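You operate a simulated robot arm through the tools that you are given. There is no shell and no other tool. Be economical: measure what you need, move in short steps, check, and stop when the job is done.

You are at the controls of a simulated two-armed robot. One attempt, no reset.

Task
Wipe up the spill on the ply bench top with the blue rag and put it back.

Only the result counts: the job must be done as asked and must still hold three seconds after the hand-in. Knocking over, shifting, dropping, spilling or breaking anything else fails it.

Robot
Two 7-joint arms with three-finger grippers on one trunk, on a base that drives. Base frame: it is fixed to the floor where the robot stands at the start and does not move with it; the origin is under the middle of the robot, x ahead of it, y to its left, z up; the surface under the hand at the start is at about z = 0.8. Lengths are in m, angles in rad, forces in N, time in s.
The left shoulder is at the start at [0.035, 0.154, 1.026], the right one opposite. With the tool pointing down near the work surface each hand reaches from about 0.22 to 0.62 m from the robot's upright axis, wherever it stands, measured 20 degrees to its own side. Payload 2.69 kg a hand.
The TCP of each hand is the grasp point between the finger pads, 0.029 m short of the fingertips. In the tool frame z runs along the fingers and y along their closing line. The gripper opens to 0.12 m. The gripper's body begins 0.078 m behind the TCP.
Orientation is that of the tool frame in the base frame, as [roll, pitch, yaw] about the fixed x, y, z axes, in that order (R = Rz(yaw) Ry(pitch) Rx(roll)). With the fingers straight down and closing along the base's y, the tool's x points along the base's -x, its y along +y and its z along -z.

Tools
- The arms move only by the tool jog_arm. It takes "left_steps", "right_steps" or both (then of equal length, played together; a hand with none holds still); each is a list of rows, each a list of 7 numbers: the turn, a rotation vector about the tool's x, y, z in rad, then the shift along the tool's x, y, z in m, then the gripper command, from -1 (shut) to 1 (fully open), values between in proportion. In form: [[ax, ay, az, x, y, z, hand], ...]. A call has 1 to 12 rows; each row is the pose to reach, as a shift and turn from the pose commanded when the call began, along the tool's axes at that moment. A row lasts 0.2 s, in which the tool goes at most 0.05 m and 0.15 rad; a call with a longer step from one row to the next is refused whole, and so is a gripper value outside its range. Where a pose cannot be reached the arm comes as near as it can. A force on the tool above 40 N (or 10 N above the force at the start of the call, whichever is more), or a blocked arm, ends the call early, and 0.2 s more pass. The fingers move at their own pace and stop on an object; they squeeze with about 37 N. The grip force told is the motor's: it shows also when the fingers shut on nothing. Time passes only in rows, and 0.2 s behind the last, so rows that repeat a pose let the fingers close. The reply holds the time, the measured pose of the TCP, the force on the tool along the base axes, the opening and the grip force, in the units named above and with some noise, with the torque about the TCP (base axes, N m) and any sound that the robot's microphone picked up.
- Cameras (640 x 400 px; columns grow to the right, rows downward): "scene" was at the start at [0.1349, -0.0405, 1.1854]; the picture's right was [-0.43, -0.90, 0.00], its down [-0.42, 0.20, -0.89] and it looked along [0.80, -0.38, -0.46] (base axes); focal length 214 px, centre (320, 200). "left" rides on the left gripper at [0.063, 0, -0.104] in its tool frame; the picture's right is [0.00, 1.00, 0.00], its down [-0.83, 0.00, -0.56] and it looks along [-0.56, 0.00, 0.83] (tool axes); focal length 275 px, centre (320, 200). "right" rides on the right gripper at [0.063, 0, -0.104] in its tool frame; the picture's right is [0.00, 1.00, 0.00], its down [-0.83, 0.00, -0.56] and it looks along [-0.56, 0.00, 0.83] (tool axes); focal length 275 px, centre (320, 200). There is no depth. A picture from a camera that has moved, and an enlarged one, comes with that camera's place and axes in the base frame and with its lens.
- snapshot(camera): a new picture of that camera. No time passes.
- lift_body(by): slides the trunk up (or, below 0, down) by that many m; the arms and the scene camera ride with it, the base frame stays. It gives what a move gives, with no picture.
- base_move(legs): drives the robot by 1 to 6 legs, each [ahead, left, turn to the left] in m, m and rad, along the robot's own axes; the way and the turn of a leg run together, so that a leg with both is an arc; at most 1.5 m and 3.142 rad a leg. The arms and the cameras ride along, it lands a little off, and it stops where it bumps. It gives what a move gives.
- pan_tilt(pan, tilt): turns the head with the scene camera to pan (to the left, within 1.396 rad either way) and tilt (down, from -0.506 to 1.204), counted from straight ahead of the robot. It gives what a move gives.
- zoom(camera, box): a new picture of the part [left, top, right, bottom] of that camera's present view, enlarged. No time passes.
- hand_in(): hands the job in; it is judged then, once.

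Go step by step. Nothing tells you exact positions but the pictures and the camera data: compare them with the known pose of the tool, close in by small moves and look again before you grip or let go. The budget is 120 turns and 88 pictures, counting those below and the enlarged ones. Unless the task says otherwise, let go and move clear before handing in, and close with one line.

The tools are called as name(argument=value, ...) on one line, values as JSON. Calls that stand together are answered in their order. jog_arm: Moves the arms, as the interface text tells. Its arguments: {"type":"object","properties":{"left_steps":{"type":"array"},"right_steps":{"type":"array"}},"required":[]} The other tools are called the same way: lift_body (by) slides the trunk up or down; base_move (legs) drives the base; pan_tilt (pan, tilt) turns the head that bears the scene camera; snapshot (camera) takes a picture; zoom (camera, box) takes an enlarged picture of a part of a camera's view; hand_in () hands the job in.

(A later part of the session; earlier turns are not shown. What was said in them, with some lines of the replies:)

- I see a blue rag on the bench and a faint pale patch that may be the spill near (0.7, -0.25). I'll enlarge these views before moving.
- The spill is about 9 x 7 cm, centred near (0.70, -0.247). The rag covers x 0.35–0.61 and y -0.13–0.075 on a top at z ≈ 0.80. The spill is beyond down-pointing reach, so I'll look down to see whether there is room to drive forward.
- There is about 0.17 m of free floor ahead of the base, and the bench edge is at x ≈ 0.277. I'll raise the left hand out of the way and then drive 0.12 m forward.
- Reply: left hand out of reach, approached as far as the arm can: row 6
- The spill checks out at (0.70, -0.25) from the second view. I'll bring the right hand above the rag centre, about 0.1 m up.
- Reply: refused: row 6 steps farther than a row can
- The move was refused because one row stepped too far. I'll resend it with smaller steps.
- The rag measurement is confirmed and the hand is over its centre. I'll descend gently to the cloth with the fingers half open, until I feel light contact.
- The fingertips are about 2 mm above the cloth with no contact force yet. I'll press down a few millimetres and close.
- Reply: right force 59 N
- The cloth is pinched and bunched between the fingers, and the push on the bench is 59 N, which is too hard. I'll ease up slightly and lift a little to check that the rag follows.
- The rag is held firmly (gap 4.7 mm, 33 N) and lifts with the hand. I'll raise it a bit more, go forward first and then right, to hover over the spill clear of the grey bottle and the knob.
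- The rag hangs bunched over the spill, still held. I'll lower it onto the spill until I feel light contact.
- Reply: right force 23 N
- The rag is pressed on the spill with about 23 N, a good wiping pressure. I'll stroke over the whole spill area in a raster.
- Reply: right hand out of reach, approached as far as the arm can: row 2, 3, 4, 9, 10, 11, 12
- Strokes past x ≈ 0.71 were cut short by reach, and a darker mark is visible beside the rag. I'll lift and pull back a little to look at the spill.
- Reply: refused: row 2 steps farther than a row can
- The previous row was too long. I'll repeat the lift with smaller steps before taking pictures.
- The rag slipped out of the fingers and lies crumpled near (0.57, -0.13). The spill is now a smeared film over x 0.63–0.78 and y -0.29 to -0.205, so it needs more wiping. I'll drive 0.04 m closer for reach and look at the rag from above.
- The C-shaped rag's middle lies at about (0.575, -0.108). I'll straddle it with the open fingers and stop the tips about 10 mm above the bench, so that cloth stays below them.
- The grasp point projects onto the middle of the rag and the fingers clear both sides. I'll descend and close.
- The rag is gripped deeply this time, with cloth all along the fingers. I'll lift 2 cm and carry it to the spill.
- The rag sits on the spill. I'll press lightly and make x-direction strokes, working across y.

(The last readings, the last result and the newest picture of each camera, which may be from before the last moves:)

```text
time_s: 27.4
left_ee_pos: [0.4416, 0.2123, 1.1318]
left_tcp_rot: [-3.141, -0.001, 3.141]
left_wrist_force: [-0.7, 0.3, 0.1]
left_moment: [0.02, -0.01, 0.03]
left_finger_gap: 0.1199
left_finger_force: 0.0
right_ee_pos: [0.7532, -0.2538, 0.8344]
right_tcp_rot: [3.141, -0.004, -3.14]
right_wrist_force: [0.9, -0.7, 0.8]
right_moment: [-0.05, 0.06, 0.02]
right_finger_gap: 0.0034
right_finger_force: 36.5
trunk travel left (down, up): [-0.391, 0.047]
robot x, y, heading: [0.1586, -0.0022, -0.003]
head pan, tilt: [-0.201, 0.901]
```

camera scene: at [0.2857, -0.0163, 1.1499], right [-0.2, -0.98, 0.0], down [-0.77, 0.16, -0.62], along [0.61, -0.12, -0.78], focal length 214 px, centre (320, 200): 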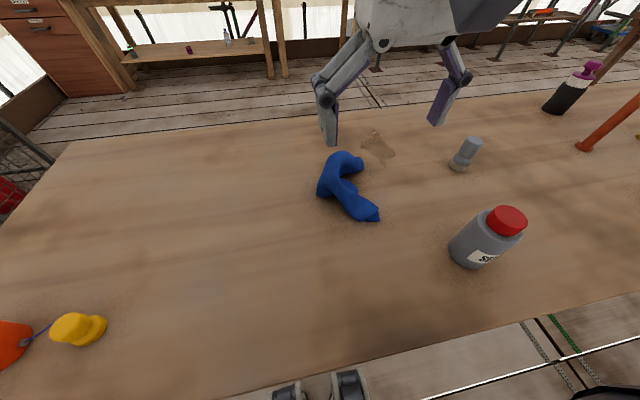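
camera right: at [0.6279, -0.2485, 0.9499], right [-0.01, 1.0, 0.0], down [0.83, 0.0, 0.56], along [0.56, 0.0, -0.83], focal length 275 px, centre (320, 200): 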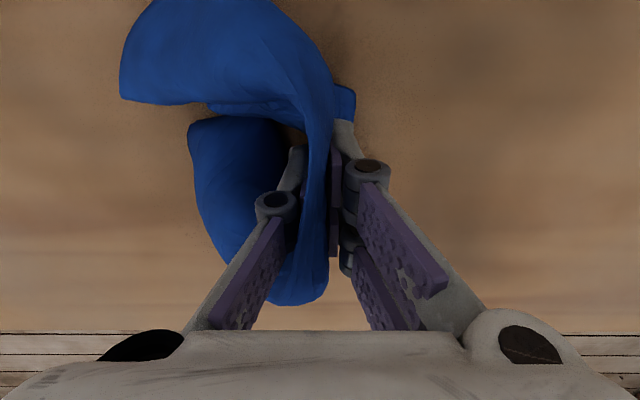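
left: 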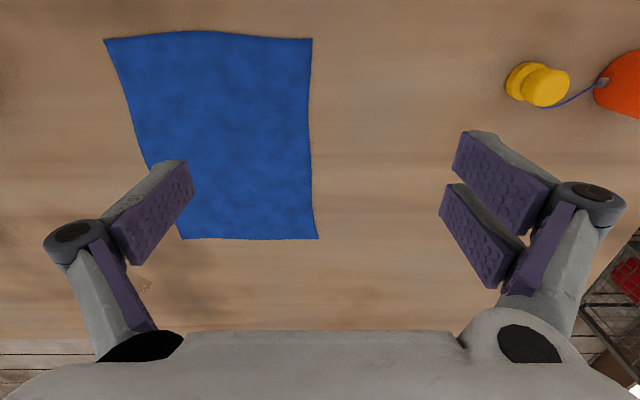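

The reach is fine now, but the pressure is light at under 1 N. I'll press about 4 mm lower and stroke again.

jog_arm(right_steps=[[0, 0, 0, 0, -0.01, 0.004, -1], [0, 0, 0, 0.035, -0.02, 0.004, -1], [0, 0, 0, 0.07, -0.02, 0.004, -1], [0, 0, 0, 0.105, -0.015, 0.004, -1], [0, 0, 0, 0.105, 0.01, 0.004, -1], [0, 0, 0, 0.07, 0.01, 0.004, -1], [0, 0, 0, 0.035, 0.01, 0.004, -1], [0, 0, 0, 0, 0.01, 0.004, -1], [0, 0, 0, 0, 0.035, 0.004, -1], [0, 0, 0, 0.035, 0.035, 0.004, -1], [0, 0, 0, 0.07, 0.035, 0.004, -1], [0, 0, 0, 0.105, 0.035, 0.004, -1]])

zoom(camera="scene", box=[280, 70, 500, 210])

snapshot(camera="right")

```text
time_s: 30.0
left_ee_pos: [0.4415, 0.2133, 1.1323]
left_tcp_rot: [-3.14, 0.002, -3.14]
left_wrist_force: [-0.1, 0.8, 0.4]
left_moment: [0.03, 0.0, 0.01]
left_finger_gap: 0.12
left_finger_force: 0.2
right_ee_pos: [0.6497, -0.2194, 0.832]
right_tcp_rot: [3.141, 0.003, -3.142]
right_wrist_force: [0.6, 1.8, 0.0]
right_moment: [0.07, 0.05, 0.0]
right_finger_gap: 0.0048
right_finger_force: 33.3
trunk travel left (down, up): [-0.391, 0.047]
robot x, y, heading: [0.1586, -0.0007, -0.002]
head pan, tilt: [-0.201, 0.901]
```

```text
2.86 times, centred on (390, 140) of scene
camera zoom: at [0.2852, -0.016, 1.15], right [-0.2, -0.98, 0.0], down [-0.77, 0.16, -0.62], along [0.61, -0.12, -0.78], focal length 613 px, centre (120, 371)
```

zoom: 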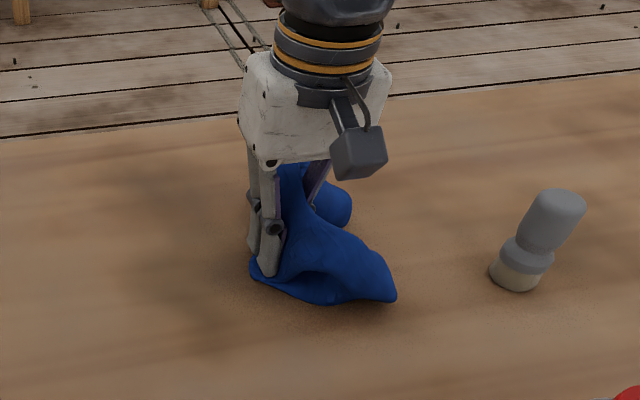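

```text
49 pictures are left
camera right: at [0.5869, -0.218, 0.9349], right [-0.01, 1.0, 0.0], down [0.83, 0.0, 0.56], along [0.56, 0.0, -0.83], focal length 275 px, centre (320, 200)
```

right: 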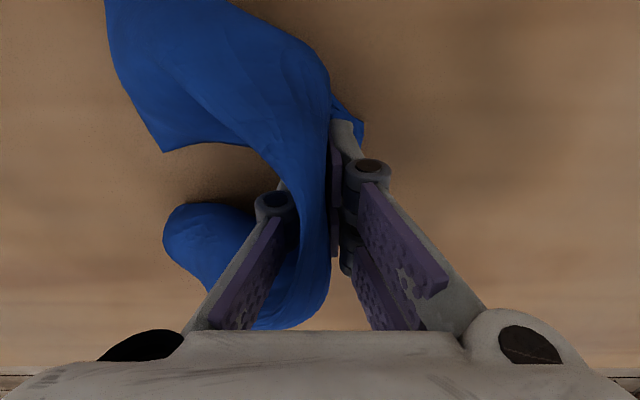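

The visible area looks cleaner. I'll lift gently and pull the rag away to inspect the whole spill area.

jog_arm(right_steps=[[0, 0, 0, 0, 0, -0.02, -1], [0, 0, 0, 0.02, 0.025, -0.025, -1], [0, 0, 0, 0.045, 0.055, -0.025, -1], [0, 0, 0, 0.07, 0.085, -0.025, -1], [0, 0, 0, 0.1, 0.115, -0.025, -1], [0, 0, 0, 0.125, 0.145, -0.025, -1]])

zoom(camera="scene", box=[280, 70, 500, 210])

snapshot(camera="right")

```text
time_s: 31.4
left_ee_pos: [0.4412, 0.2136, 1.1311]
left_tcp_rot: [-3.139, 0.0, -3.141]
left_wrist_force: [-0.3, 0.1, 0.0]
left_moment: [-0.01, 0.03, 0.01]
left_finger_gap: 0.1197
left_finger_force: 0.1
right_ee_pos: [0.5244, -0.0739, 0.8577]
right_tcp_rot: [-3.141, 0.002, -3.14]
right_wrist_force: [0.2, 0.2, 0.8]
right_moment: [0.06, 0.0, 0.0]
right_finger_gap: 0.004
right_finger_force: 30.6
trunk travel left (down, up): [-0.391, 0.047]
robot x, y, heading: [0.1583, -0.0006, -0.0]
head pan, tilt: [-0.201, 0.901]
```

```text
2.86 times, centred on (390, 140) of scene
camera zoom: at [0.2857, -0.0159, 1.1499], right [-0.2, -0.98, 0.0], down [-0.77, 0.16, -0.62], along [0.61, -0.12, -0.78], focal length 613 px, centre (120, 371)
```

zoom: 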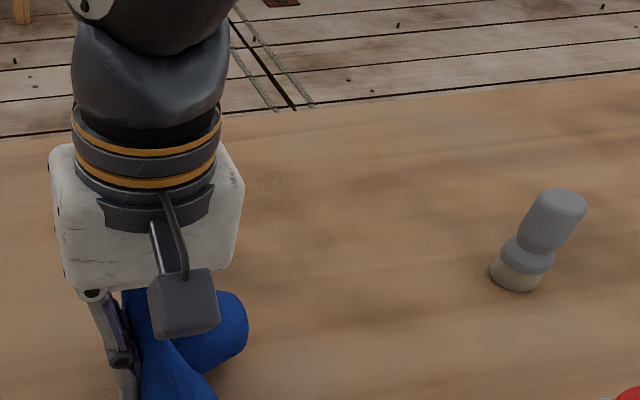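

```text
47 pictures are left
camera right: at [0.4618, -0.0737, 0.9608], right [-0.01, 1.0, 0.0], down [0.83, 0.0, 0.56], along [0.56, 0.0, -0.83], focal length 275 px, centre (320, 200)
```

right: 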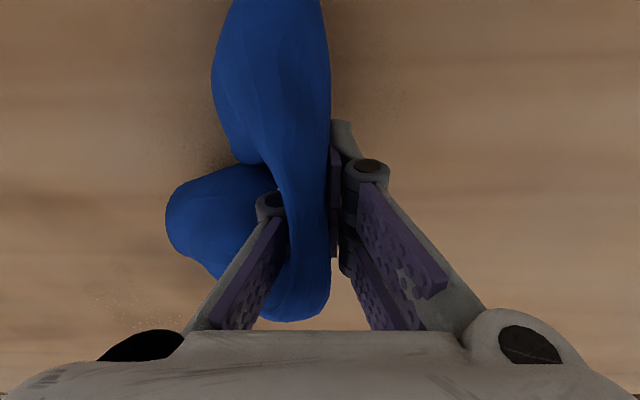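

The dark film is gone, and only a few faint specks seem to remain. I'll zoom in on them.

zoom(camera="scene", box=[345, 110, 425, 160])

zoom(camera="right", box=[40, 240, 200, 340])

```text
8.00 times, centred on (385, 135) of scene
camera zoom: at [0.2857, -0.0159, 1.1499], right [-0.2, -0.98, 0.0], down [-0.77, 0.16, -0.62], along [0.61, -0.12, -0.78], focal length 1716 px, centre (-200, 720)
```

zoom: 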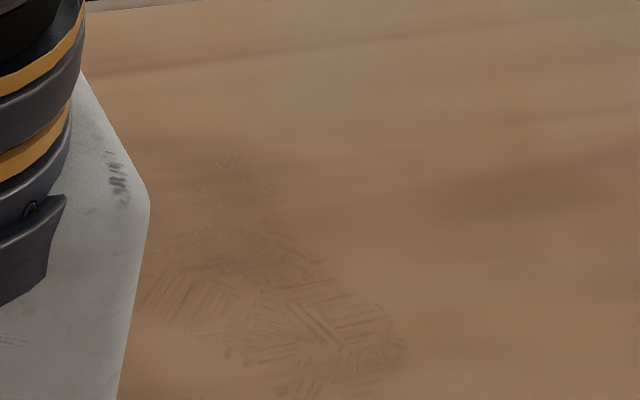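

```text
4.00 times, centred on (120, 290) of right
camera zoom: at [0.4618, -0.0737, 0.9608], right [-0.01, 1.0, 0.0], down [0.83, 0.0, 0.56], along [0.56, 0.0, -0.83], focal length 1101 px, centre (1120, -160)
```

zoom: 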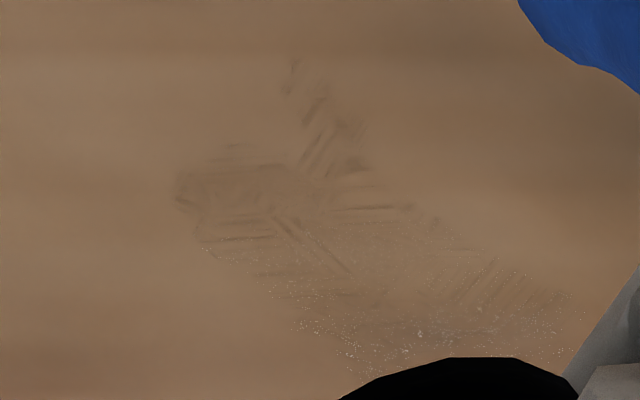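

A faint film remains over the same footprint, so I'll go back for firmer and denser passes. First I return to the spill.

jog_arm(right_steps=[[0, 0, 0, -0.03, -0.03, 0, -1], [0, 0, 0, -0.06, -0.06, 0, -1], [0, 0, 0, -0.09, -0.09, 0, -1], [0, 0, 0, -0.115, -0.12, 0.005, -1], [0, 0, 0, -0.115, -0.14, 0.02, -1], [0, 0, 0, -0.115, -0.14, 0.029, -1], [0, 0, 0, -0.14, -0.14, 0.029, -1], [0, 0, 0, -0.18, -0.14, 0.029, -1], [0, 0, 0, -0.22, -0.14, 0.029, -1], [0, 0, 0, -0.25, -0.145, 0.029, -1], [0, 0, 0, -0.25, -0.165, 0.029, -1], [0, 0, 0, -0.215, -0.165, 0.029, -1]])

```text
time_s: 34.0
left_ee_pos: [0.4406, 0.2134, 1.1316]
left_tcp_rot: [-3.139, 0.002, -3.142]
left_wrist_force: [-0.5, 0.5, -0.3]
left_moment: [-0.07, 0.01, -0.03]
left_finger_gap: 0.1199
left_finger_force: 0.1
right_ee_pos: [0.7394, -0.2396, 0.8288]
right_tcp_rot: [-3.14, 0.005, 3.14]
right_wrist_force: [1.7, -4.2, 23.7]
right_moment: [0.29, 0.03, 0.04]
right_finger_gap: 0.0026
right_finger_force: 30.0
right hand out of reach, approached as far as the arm can: row 10, 11
trunk travel left (down, up): [-0.391, 0.047]
robot x, y, heading: [0.1563, -0.0022, -0.003]
head pan, tilt: [-0.201, 0.901]
```

The pressure is now about 24 N. I'll continue with dense strokes across the whole area.

jog_arm(right_steps=[[0, 0, 0, 0.04, 0, 0, -1], [0, 0, 0, 0.08, 0, 0, -1], [0, 0, 0, 0.115, 0, 0, -1], [0, 0, 0, 0.115, -0.018, 0, -1], [0, 0, 0, 0.075, -0.018, 0, -1], [0, 0, 0, 0.035, -0.018, 0, -1], [0, 0, 0, -0.005, -0.018, 0, -1], [0, 0, 0, -0.02, -0.018, 0, -1], [0, 0, 0, -0.015, -0.036, 0, -1], [0, 0, 0, 0.025, -0.036, 0, -1], [0, 0, 0, 0.065, -0.036, 0, -1], [0, 0, 0, 0.1, -0.036, 0, -1]])

jog_arm(right_steps=[[0, 0, 0, -0.03, 0.025, 0, -1], [0, 0, 0, -0.03, 0.065, 0, -1], [0, 0, 0, -0.05, 0.085, 0, -1], [0, 0, 0, -0.055, 0.045, 0, -1], [0, 0, 0, -0.06, 0.005, 0, -1], [0, 0, 0, -0.08, 0.005, 0, -1], [0, 0, 0, -0.08, 0.045, 0, -1], [0, 0, 0, -0.08, 0.085, 0, -1], [0, 0, 0, -0.105, 0.085, 0, -1], [0, 0, 0, -0.105, 0.045, 0, -1], [0, 0, 0, -0.105, 0.005, 0, -1], [0, 0, 0, -0.115, 0.035, 0, -1]])

zoom(camera="scene", box=[280, 70, 500, 210])

```text
time_s: 36.6
left_ee_pos: [0.4405, 0.2132, 1.1332]
left_tcp_rot: [-3.14, 0.002, -3.141]
left_wrist_force: [-0.4, -0.3, 0.3]
left_moment: [0.0, -0.02, 0.02]
left_finger_gap: 0.12
left_finger_force: 0.0
right_ee_pos: [0.6393, -0.2746, 0.8307]
right_tcp_rot: [-3.141, 0.004, 3.14]
right_wrist_force: [0.5, -2.1, 15.5]
right_moment: [0.38, -0.05, 0.08]
right_finger_gap: 0.0026
right_finger_force: 29.6
right hand out of reach, approached as far as the arm can: row 8
trunk travel left (down, up): [-0.391, 0.047]
robot x, y, heading: [0.1622, -0.0037, -0.002]
head pan, tilt: [-0.201, 0.901]
```

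```text
time_s: 39.2
left_ee_pos: [0.4397, 0.2144, 1.1317]
left_tcp_rot: [-3.141, 0.002, 3.141]
left_wrist_force: [-0.6, 0.8, -0.1]
left_moment: [0.03, -0.02, 0.01]
left_finger_gap: 0.12
left_finger_force: 0.1
right_ee_pos: [0.754, -0.2391, 0.8306]
right_tcp_rot: [-3.139, 0.006, 3.141]
right_wrist_force: [0.3, -0.2, 23.4]
right_moment: [-0.35, 0.0, -0.06]
right_finger_gap: 0.002
right_finger_force: 30.3
trunk travel left (down, up): [-0.391, 0.047]
robot x, y, heading: [0.161, 0.0027, -0.0]
head pan, tilt: [-0.201, 0.901]
```

```text
2.86 times, centred on (390, 140) of scene
camera zoom: at [0.2843, -0.0151, 1.1502], right [-0.2, -0.98, 0.0], down [-0.77, 0.16, -0.62], along [0.61, -0.12, -0.78], focal length 613 px, centre (120, 371)
```

zoom: 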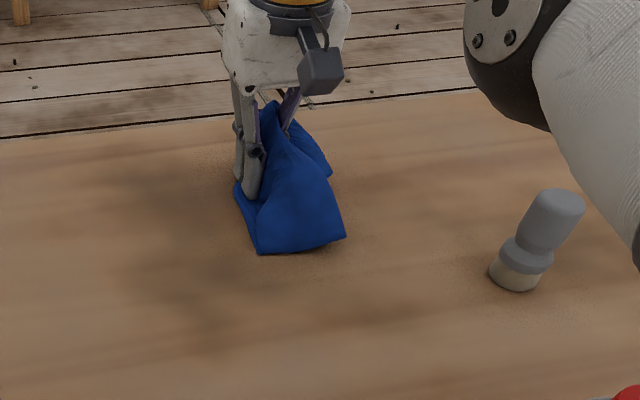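

The wiping went well, though the gap has shrunk to 2 mm, so I'll watch the grip. I'll pull the rag back low and inspect.

jog_arm(right_steps=[[0, 0, 0, 0.03, 0.015, -0.002, -1], [0, 0, 0, 0.07, 0.03, -0.004, -1], [0, 0, 0, 0.105, 0.05, -0.006, -1], [0, 0, 0, 0.135, 0.075, -0.008, -1], [0, 0, 0, 0.165, 0.1, -0.01, -1], [0, 0, 0, 0.19, 0.125, -0.01, -1], [0, 0, 0, 0.215, 0.15, -0.01, -1], [0, 0, 0, 0.24, 0.165, -0.01, -1]])

snapshot(camera="scene")

zoom(camera="scene", box=[345, 110, 425, 160])

snapshot(camera="right")

```text
time_s: 41.0
left_ee_pos: [0.4411, 0.213, 1.1305]
left_tcp_rot: [-3.141, 0.001, -3.141]
left_wrist_force: [-0.1, 0.0, 0.7]
left_moment: [0.01, 0.0, -0.01]
left_finger_gap: 0.1203
left_finger_force: 0.1
right_ee_pos: [0.5131, -0.0765, 0.8373]
right_tcp_rot: [-3.14, 0.001, -3.14]
right_wrist_force: [1.1, 0.7, -0.8]
right_moment: [0.04, 0.05, -0.01]
right_finger_gap: 0.0041
right_finger_force: 34.7
trunk travel left (down, up): [-0.391, 0.047]
robot x, y, heading: [0.1614, 0.0004, -0.001]
head pan, tilt: [-0.201, 0.901]
```

```text
43 pictures are left
camera scene: at [0.2872, -0.0141, 1.1512], right [-0.16, -0.99, 0.0], down [-0.76, 0.13, -0.63], along [0.63, -0.1, -0.77], focal length 214 px, centre (320, 200)
```

scene: 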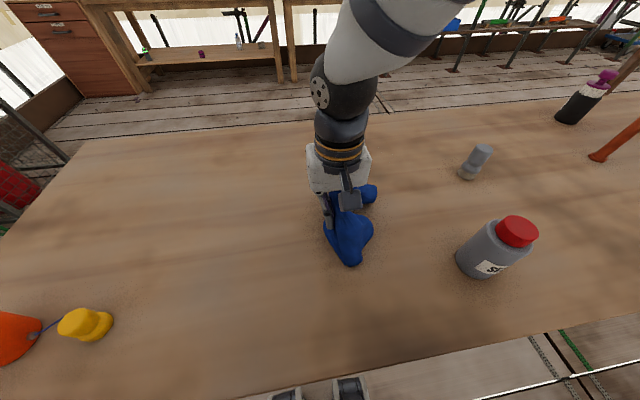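

```text
8.00 times, centred on (385, 135) of scene
camera zoom: at [0.2872, -0.0141, 1.1512], right [-0.16, -0.99, 0.0], down [-0.76, 0.13, -0.63], along [0.63, -0.1, -0.77], focal length 1716 px, centre (-200, 720)
```

zoom: 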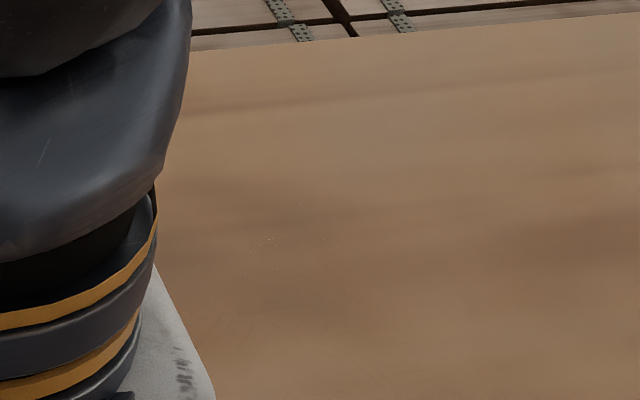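

```text
41 pictures are left
camera right: at [0.4504, -0.074, 0.9404], right [-0.01, 1.0, 0.0], down [0.83, 0.01, 0.56], along [0.56, 0.0, -0.83], focal length 275 px, centre (320, 200)
```

right: 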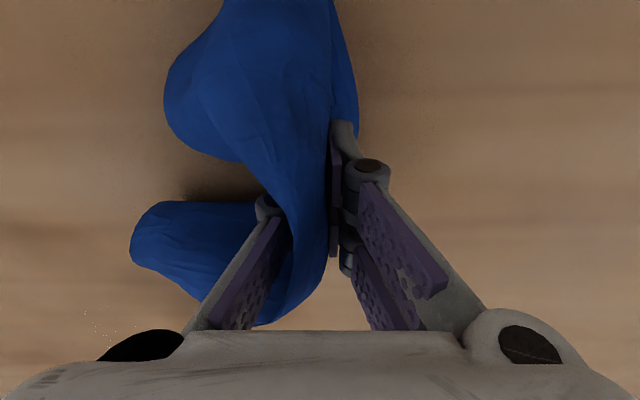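

Nearly clean; a few specks remain around x 0.68–0.76, y -0.25 to -0.27. One more firm round over the whole footprint, reaching farther out.

jog_arm(right_steps=[[0, 0, 0, -0.04, -0.03, -0.006, -1], [0, 0, 0, -0.08, -0.05, -0.006, -1], [0, 0, 0, -0.115, -0.08, -0.002, -1], [0, 0, 0, -0.125, -0.12, 0.004, -1], [0, 0, 0, -0.125, -0.145, 0.009, -1], [0, 0, 0, -0.16, -0.145, 0.009, -1], [0, 0, 0, -0.2, -0.145, 0.009, -1], [0, 0, 0, -0.24, -0.145, 0.009, -1], [0, 0, 0, -0.25, -0.16, 0.009, -1], [0, 0, 0, -0.25, -0.185, 0.009, -1], [0, 0, 0, -0.235, -0.2, 0.009, -1], [0, 0, 0, -0.21, -0.2, 0.009, -1]])

jog_arm(right_steps=[[0, 0, 0, 0.035, 0, 0, -1], [0, 0, 0, 0.07, 0, 0, -1], [0, 0, 0, 0.07, 0.02, 0, -1], [0, 0, 0, 0.03, 0.02, 0, -1], [0, 0, 0, -0.01, 0.02, 0, -1], [0, 0, 0, -0.035, 0.02, 0, -1], [0, 0, 0, -0.035, 0.04, 0, -1], [0, 0, 0, 0.005, 0.04, 0, -1], [0, 0, 0, 0.04, 0.04, 0, -1], [0, 0, 0, 0.07, 0.045, 0, -1], [0, 0, 0, 0.07, 0.075, 0, -1], [0, 0, 0, 0.03, 0.075, 0, -1]])

jog_arm(right_steps=[[0, 0, 0, -0.03, 0, 0, -1], [0, 0, 0, -0.06, -0.005, 0, -1], [0, 0, 0, -0.06, -0.045, 0, -1], [0, 0, 0, -0.06, -0.08, 0, -1], [0, 0, 0, -0.04, -0.08, 0, -1], [0, 0, 0, -0.04, -0.04, 0, -1], [0, 0, 0, -0.04, 0, 0, -1], [0, 0, 0, -0.02, 0, 0, -1], [0, 0, 0, -0.02, -0.04, 0, -1], [0, 0, 0, -0.02, -0.08, 0, -1], [0, 0, 0, 0.0, -0.06, 0, -1], [0, 0, 0, 0.0, -0.02, 0, -1]])

snapshot(camera="right")

```text
refused: row 1 steps farther than a row can; nothing moved
```

```text
time_s: 43.6
left_ee_pos: [0.4401, 0.2123, 1.1321]
left_tcp_rot: [-3.141, 0.002, 3.141]
left_wrist_force: [-0.5, 0.0, -0.8]
left_moment: [0.02, 0.02, 0.0]
left_finger_gap: 0.12
left_finger_force: 0.1
right_ee_pos: [0.4856, 0.0018, 0.8394]
right_tcp_rot: [3.141, 0.002, -3.141]
right_wrist_force: [0.9, 1.5, 2.1]
right_moment: [-0.31, 0.04, -0.03]
right_finger_gap: 0.003
right_finger_force: 35.1
trunk travel left (down, up): [-0.391, 0.047]
robot x, y, heading: [0.1595, -0.0021, -0.002]
head pan, tilt: [-0.201, 0.901]
```

```text
time_s: 46.2
left_ee_pos: [0.4421, 0.2142, 1.1308]
left_tcp_rot: [-3.138, 0.0, 3.141]
left_wrist_force: [0.4, 0.1, -0.4]
left_moment: [-0.03, -0.01, -0.03]
left_finger_gap: 0.1199
left_finger_force: 0.0
right_ee_pos: [0.4847, -0.0199, 0.8361]
right_tcp_rot: [3.136, -0.004, 3.137]
right_wrist_force: [-0.4, 0.9, 1.0]
right_moment: [0.02, -0.06, -0.04]
right_finger_gap: 0.0024
right_finger_force: 30.4
trunk travel left (down, up): [-0.391, 0.047]
robot x, y, heading: [0.1605, -0.0024, 0.002]
head pan, tilt: [-0.201, 0.901]
```

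```text
40 pictures are left
camera right: at [0.4221, -0.0198, 0.9402], right [0.0, 1.0, 0.0], down [0.83, 0.0, 0.55], along [0.55, 0.0, -0.83], focal length 275 px, centre (320, 200)
```

right: 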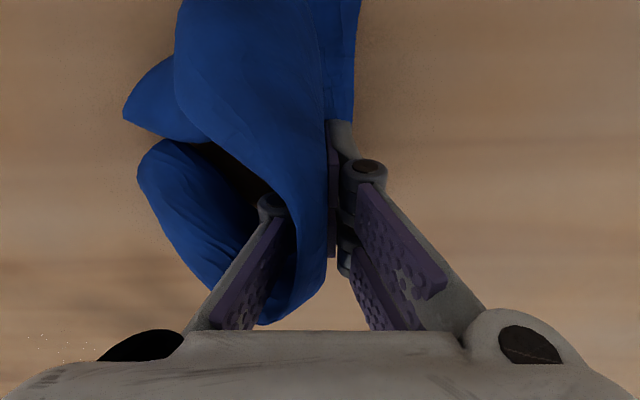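

The first row was refused, so the later strokes ran harmlessly over the bare bench around (0.5, -0.04). I'll now move back to the spill with shorter steps, one call at a time.

jog_arm(right_steps=[[0, 0, 0, -0.03, -0.02, -0.008, -1], [0, 0, 0, -0.06, -0.045, -0.008, -1], [0, 0, 0, -0.09, -0.075, -0.008, -1], [0, 0, 0, -0.12, -0.105, -0.008, -1], [0, 0, 0, -0.145, -0.14, -0.006, -1], [0, 0, 0, -0.16, -0.175, 0.0, -1], [0, 0, 0, -0.16, -0.2, 0.007, -1]])

```text
time_s: 47.8
left_ee_pos: [0.4408, 0.2135, 1.1321]
left_tcp_rot: [-3.14, 0.002, 3.141]
left_wrist_force: [0.6, -0.5, -0.3]
left_moment: [0.0, -0.01, -0.02]
left_finger_gap: 0.1201
left_finger_force: 0.0
right_ee_pos: [0.6435, -0.2199, 0.8302]
right_tcp_rot: [-3.141, 0.0, -3.141]
right_wrist_force: [-0.8, 8.5, 5.0]
right_moment: [-0.22, 0.03, -0.06]
right_finger_gap: 0.0022
right_finger_force: 31.8
trunk travel left (down, up): [-0.391, 0.047]
robot x, y, heading: [0.1583, 0.0013, 0.004]
head pan, tilt: [-0.201, 0.901]
```

jog_arm(right_steps=[[0, 0, 0, -0.04, 0, 0, -1], [0, 0, 0, -0.08, 0, 0, -1], [0, 0, 0, -0.115, 0, 0, -1], [0, 0, 0, -0.115, -0.02, 0, -1], [0, 0, 0, -0.075, -0.02, 0, -1], [0, 0, 0, -0.035, -0.02, 0, -1], [0, 0, 0, 0, -0.025, 0, -1], [0, 0, 0, 0, -0.045, 0, -1], [0, 0, 0, -0.04, -0.045, 0, -1], [0, 0, 0, -0.08, -0.045, 0, -1], [0, 0, 0, -0.11, -0.045, 0, -1], [0, 0, 0, -0.115, -0.06, 0, -1]])

```text
time_s: 50.4
left_ee_pos: [0.4416, 0.2119, 1.1315]
left_tcp_rot: [3.141, 0.002, 3.14]
left_wrist_force: [0.7, 0.7, 0.1]
left_moment: [0.01, -0.03, 0.01]
left_finger_gap: 0.12
left_finger_force: 0.1
right_ee_pos: [0.7532, -0.2788, 0.8282]
right_tcp_rot: [3.141, -0.001, -3.139]
right_wrist_force: [-0.4, 0.1, 0.6]
right_moment: [-0.1, 0.0, 0.02]
right_finger_gap: 0.0026
right_finger_force: 29.8
right hand out of reach, approached as far as the arm can: row 3, 4, 12
trunk travel left (down, up): [-0.391, 0.047]
robot x, y, heading: [0.1591, 0.0006, -0.003]
head pan, tilt: [-0.201, 0.901]
```

Now cross strokes in y, working back from the far side, slightly lower.

jog_arm(right_steps=[[0, 0, 0, 0, 0.04, 0.001, -1], [0, 0, 0, 0, 0.08, 0.001, -1], [0, 0, 0, 0.018, 0.08, 0.001, -1], [0, 0, 0, 0.018, 0.04, 0.001, -1], [0, 0, 0, 0.018, 0, 0.001, -1], [0, 0, 0, 0.036, 0, 0.001, -1], [0, 0, 0, 0.036, 0.04, 0.001, -1], [0, 0, 0, 0.036, 0.08, 0.001, -1], [0, 0, 0, 0.055, 0.08, 0.001, -1], [0, 0, 0, 0.055, 0.04, 0.001, -1], [0, 0, 0, 0.055, 0.005, 0.001, -1], [0, 0, 0, 0.055, 0.035, 0.001, -1]])

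snapshot(camera="right")

```text
time_s: 53.0
left_ee_pos: [0.4411, 0.2126, 1.1314]
left_tcp_rot: [-3.139, 0.0, 3.142]
left_wrist_force: [0.1, -0.1, 0.0]
left_moment: [-0.03, 0.02, 0.02]
left_finger_gap: 0.1201
left_finger_force: 0.0
right_ee_pos: [0.698, -0.2428, 0.828]
right_tcp_rot: [-3.141, -0.001, 3.141]
right_wrist_force: [0.5, -0.6, 1.1]
right_moment: [0.0, 0.05, 0.02]
right_finger_gap: 0.0035
right_finger_force: 35.1
trunk travel left (down, up): [-0.391, 0.047]
robot x, y, heading: [0.1608, -0.0019, 0.0]
head pan, tilt: [-0.201, 0.901]
```

```text
39 pictures are left
camera right: at [0.6359, -0.2423, 0.9326], right [0.0, 1.0, 0.0], down [0.83, 0.0, 0.56], along [0.56, 0.0, -0.83], focal length 275 px, centre (320, 200)
```

right: 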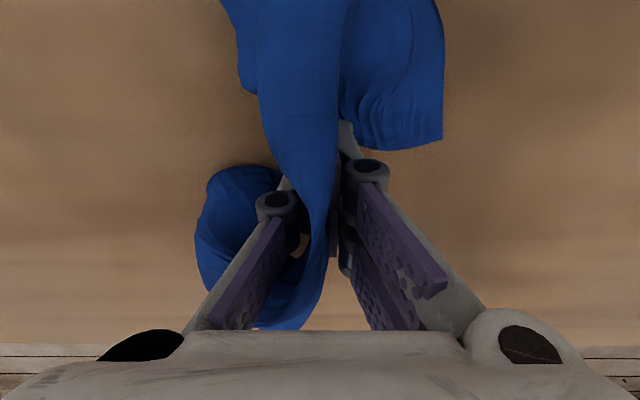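

I'll pull the rag back and inspect the surface again.

jog_arm(right_steps=[[0, 0, 0, 0.015, 0.02, -0.006, -1], [0, 0, 0, 0.035, 0.05, -0.009, -1], [0, 0, 0, 0.06, 0.085, -0.01, -1], [0, 0, 0, 0.09, 0.115, -0.01, -1], [0, 0, 0, 0.12, 0.145, -0.01, -1], [0, 0, 0, 0.15, 0.175, -0.01, -1], [0, 0, 0, 0.18, 0.2, -0.01, -1], [0, 0, 0, 0.21, 0.21, -0.01, -1]])

zoom(camera="scene", box=[345, 110, 425, 160])

zoom(camera="scene", box=[240, 90, 480, 240])

zoom(camera="right", box=[0, 200, 240, 350])

```text
time_s: 54.8
left_ee_pos: [0.4406, 0.2137, 1.1312]
left_tcp_rot: [-3.141, 0.001, 3.141]
left_wrist_force: [-0.3, -0.3, 0.3]
left_moment: [0.0, 0.0, 0.02]
left_finger_gap: 0.1196
left_finger_force: 0.1
right_ee_pos: [0.4885, -0.0333, 0.8392]
right_tcp_rot: [3.141, 0.004, -3.137]
right_wrist_force: [0.6, 5.3, 4.4]
right_moment: [-0.55, -0.03, -0.01]
right_finger_gap: 0.0015
right_finger_force: 30.3
trunk travel left (down, up): [-0.391, 0.047]
robot x, y, heading: [0.1587, -0.0004, 0.001]
head pan, tilt: [-0.201, 0.901]
```

```text
8.00 times, centred on (385, 135) of scene
camera zoom: at [0.2886, -0.0104, 1.1531], right [-0.12, -0.99, 0.0], down [-0.75, 0.09, -0.65], along [0.65, -0.08, -0.76], focal length 1716 px, centre (-200, 720)
```

zoom: 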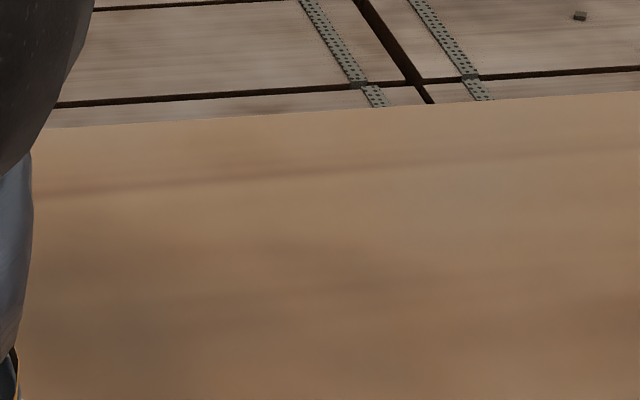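

```text
2.67 times, centred on (360, 165) of scene
camera zoom: at [0.2886, -0.0104, 1.1531], right [-0.12, -0.99, 0.0], down [-0.75, 0.09, -0.65], along [0.65, -0.08, -0.76], focal length 572 px, centre (213, 293)
```

zoom: 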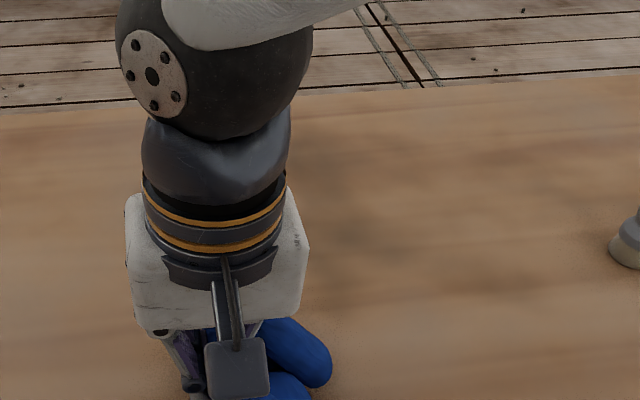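

```text
2.67 times, centred on (120, 275) of right
camera zoom: at [0.426, -0.0331, 0.9423], right [-0.01, 1.0, 0.0], down [0.83, 0.01, 0.56], along [0.56, 0.0, -0.83], focal length 734 px, centre (853, 0)
```

zoom: 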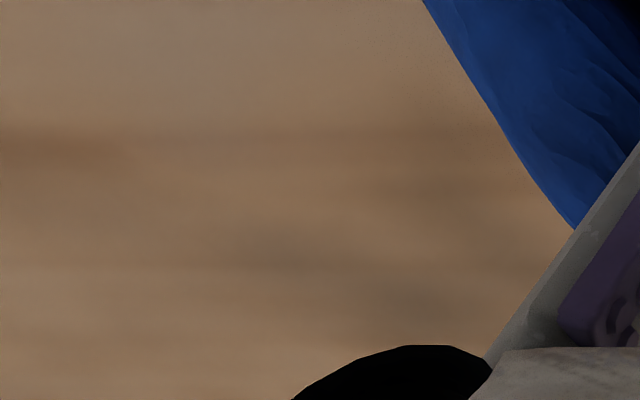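

The spill area now looks clean in every view. The rag is back at about its original centre, so I'll open the fingers, rise and see how it lies.

jog_arm(right_steps=[[0, 0, 0, 0, 0, 0.003, -0.5], [0, 0, 0, 0, 0, 0.003, 0], [0, 0, 0, 0, 0, 0.003, 0.6], [0, 0, 0, 0, 0, 0.003, 1], [0, 0, 0, 0, 0, 0.003, 1], [0, 0, 0, 0, 0, -0.03, 1], [0, 0, 0, 0, 0, -0.07, 1], [0, 0, 0, 0.02, 0, -0.11, 1], [0, 0, 0, 0.04, 0, -0.15, 1], [0, 0, 0, 0.06, 0, -0.19, 1]])

snapshot(camera="right")

snapshot(camera="scene")

```text
time_s: 57.0
left_ee_pos: [0.4421, 0.2132, 1.1314]
left_tcp_rot: [3.141, -0.001, -3.14]
left_wrist_force: [-0.4, 0.8, 0.1]
left_moment: [0.0, 0.02, 0.02]
left_finger_gap: 0.1199
left_finger_force: 0.0
right_ee_pos: [0.4274, -0.0349, 1.0268]
right_tcp_rot: [-3.138, -0.002, 3.141]
right_wrist_force: [-0.6, 0.9, 0.8]
right_moment: [-0.02, 0.03, -0.01]
right_finger_gap: 0.1199
right_finger_force: 0.0
trunk travel left (down, up): [-0.391, 0.047]
robot x, y, heading: [0.1598, 0.0024, 0.001]
head pan, tilt: [-0.201, 0.901]
```

```text
35 pictures are left
camera right: at [0.3652, -0.0338, 1.1319], right [0.0, 1.0, 0.0], down [0.83, 0.01, 0.55], along [0.55, 0.0, -0.83], focal length 275 px, centre (320, 200)
```

right: 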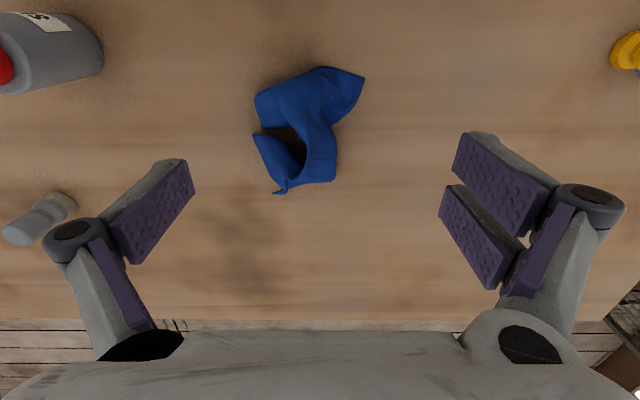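

```text
34 pictures are left
camera scene: at [0.2911, -0.0234, 1.161], right [-0.27, -0.96, 0.0], down [-0.66, 0.18, -0.73], along [0.7, -0.19, -0.69], focal length 214 px, centre (320, 200)
```

scene: 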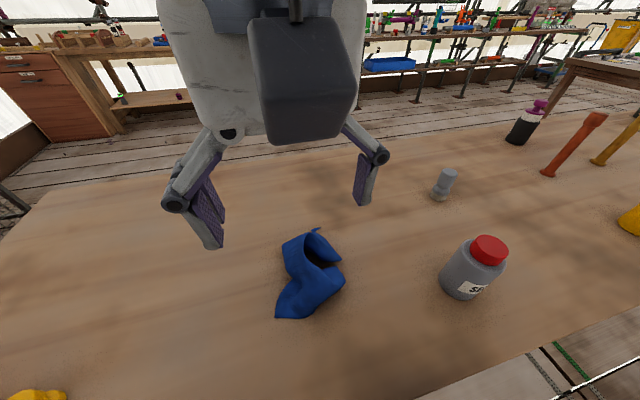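

The rag is released at about (0.47, -0.045), within 2 cm of its original centre. I'll zoom on the former spill area once more.

zoom(camera="right", box=[140, 190, 300, 310])

zoom(camera="right", box=[200, 20, 460, 200])

zoom(camera="scene", box=[370, 150, 450, 220])

```text
3.33 times, centred on (220, 250) of right
camera zoom: at [0.3652, -0.0338, 1.1319], right [0.0, 1.0, 0.0], down [0.83, 0.01, 0.55], along [0.55, 0.0, -0.83], focal length 918 px, centre (653, 33)
```

zoom: 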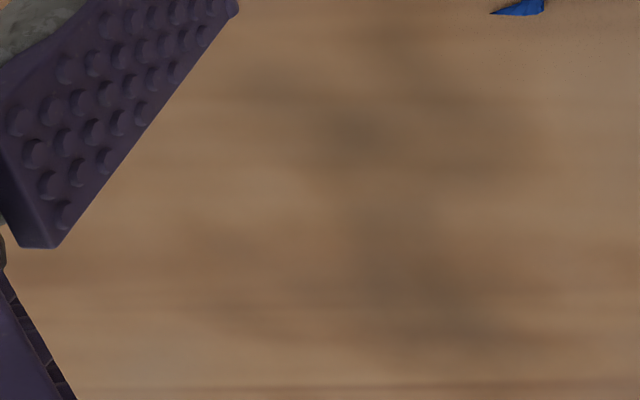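

```text
2.22 times, centred on (330, 110) of right
camera zoom: at [0.3652, -0.0338, 1.1319], right [0.0, 1.0, 0.0], down [0.83, 0.01, 0.55], along [0.55, 0.0, -0.83], focal length 612 px, centre (298, 400)
```

zoom: 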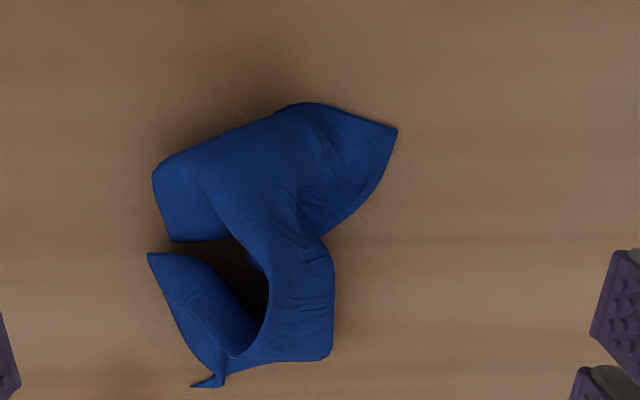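

```text
5.71 times, centred on (410, 185) of scene
camera zoom: at [0.2911, -0.0234, 1.161], right [-0.27, -0.96, 0.0], down [-0.66, 0.18, -0.73], along [0.7, -0.19, -0.69], focal length 1226 px, centre (-194, 286)
```

zoom: 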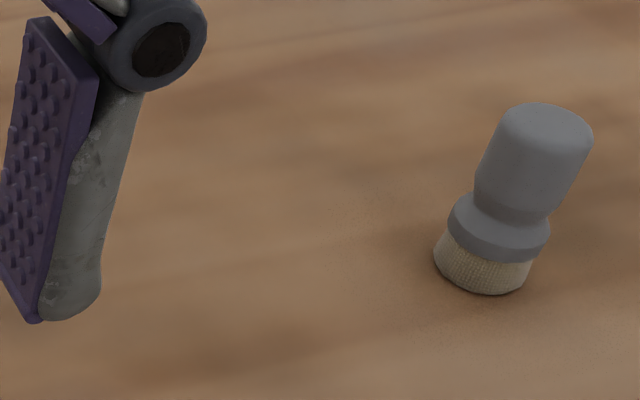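

The bench is clean where the spill was, the other objects stand where they were, and both hands are clear of the rag. I'm handing in.

hand_in()

```text
The job is handed in.
```

I wiped up the spill with the blue rag and put the rag back within about 2 cm of its original spot, though it now lies crumpled rather than flat.
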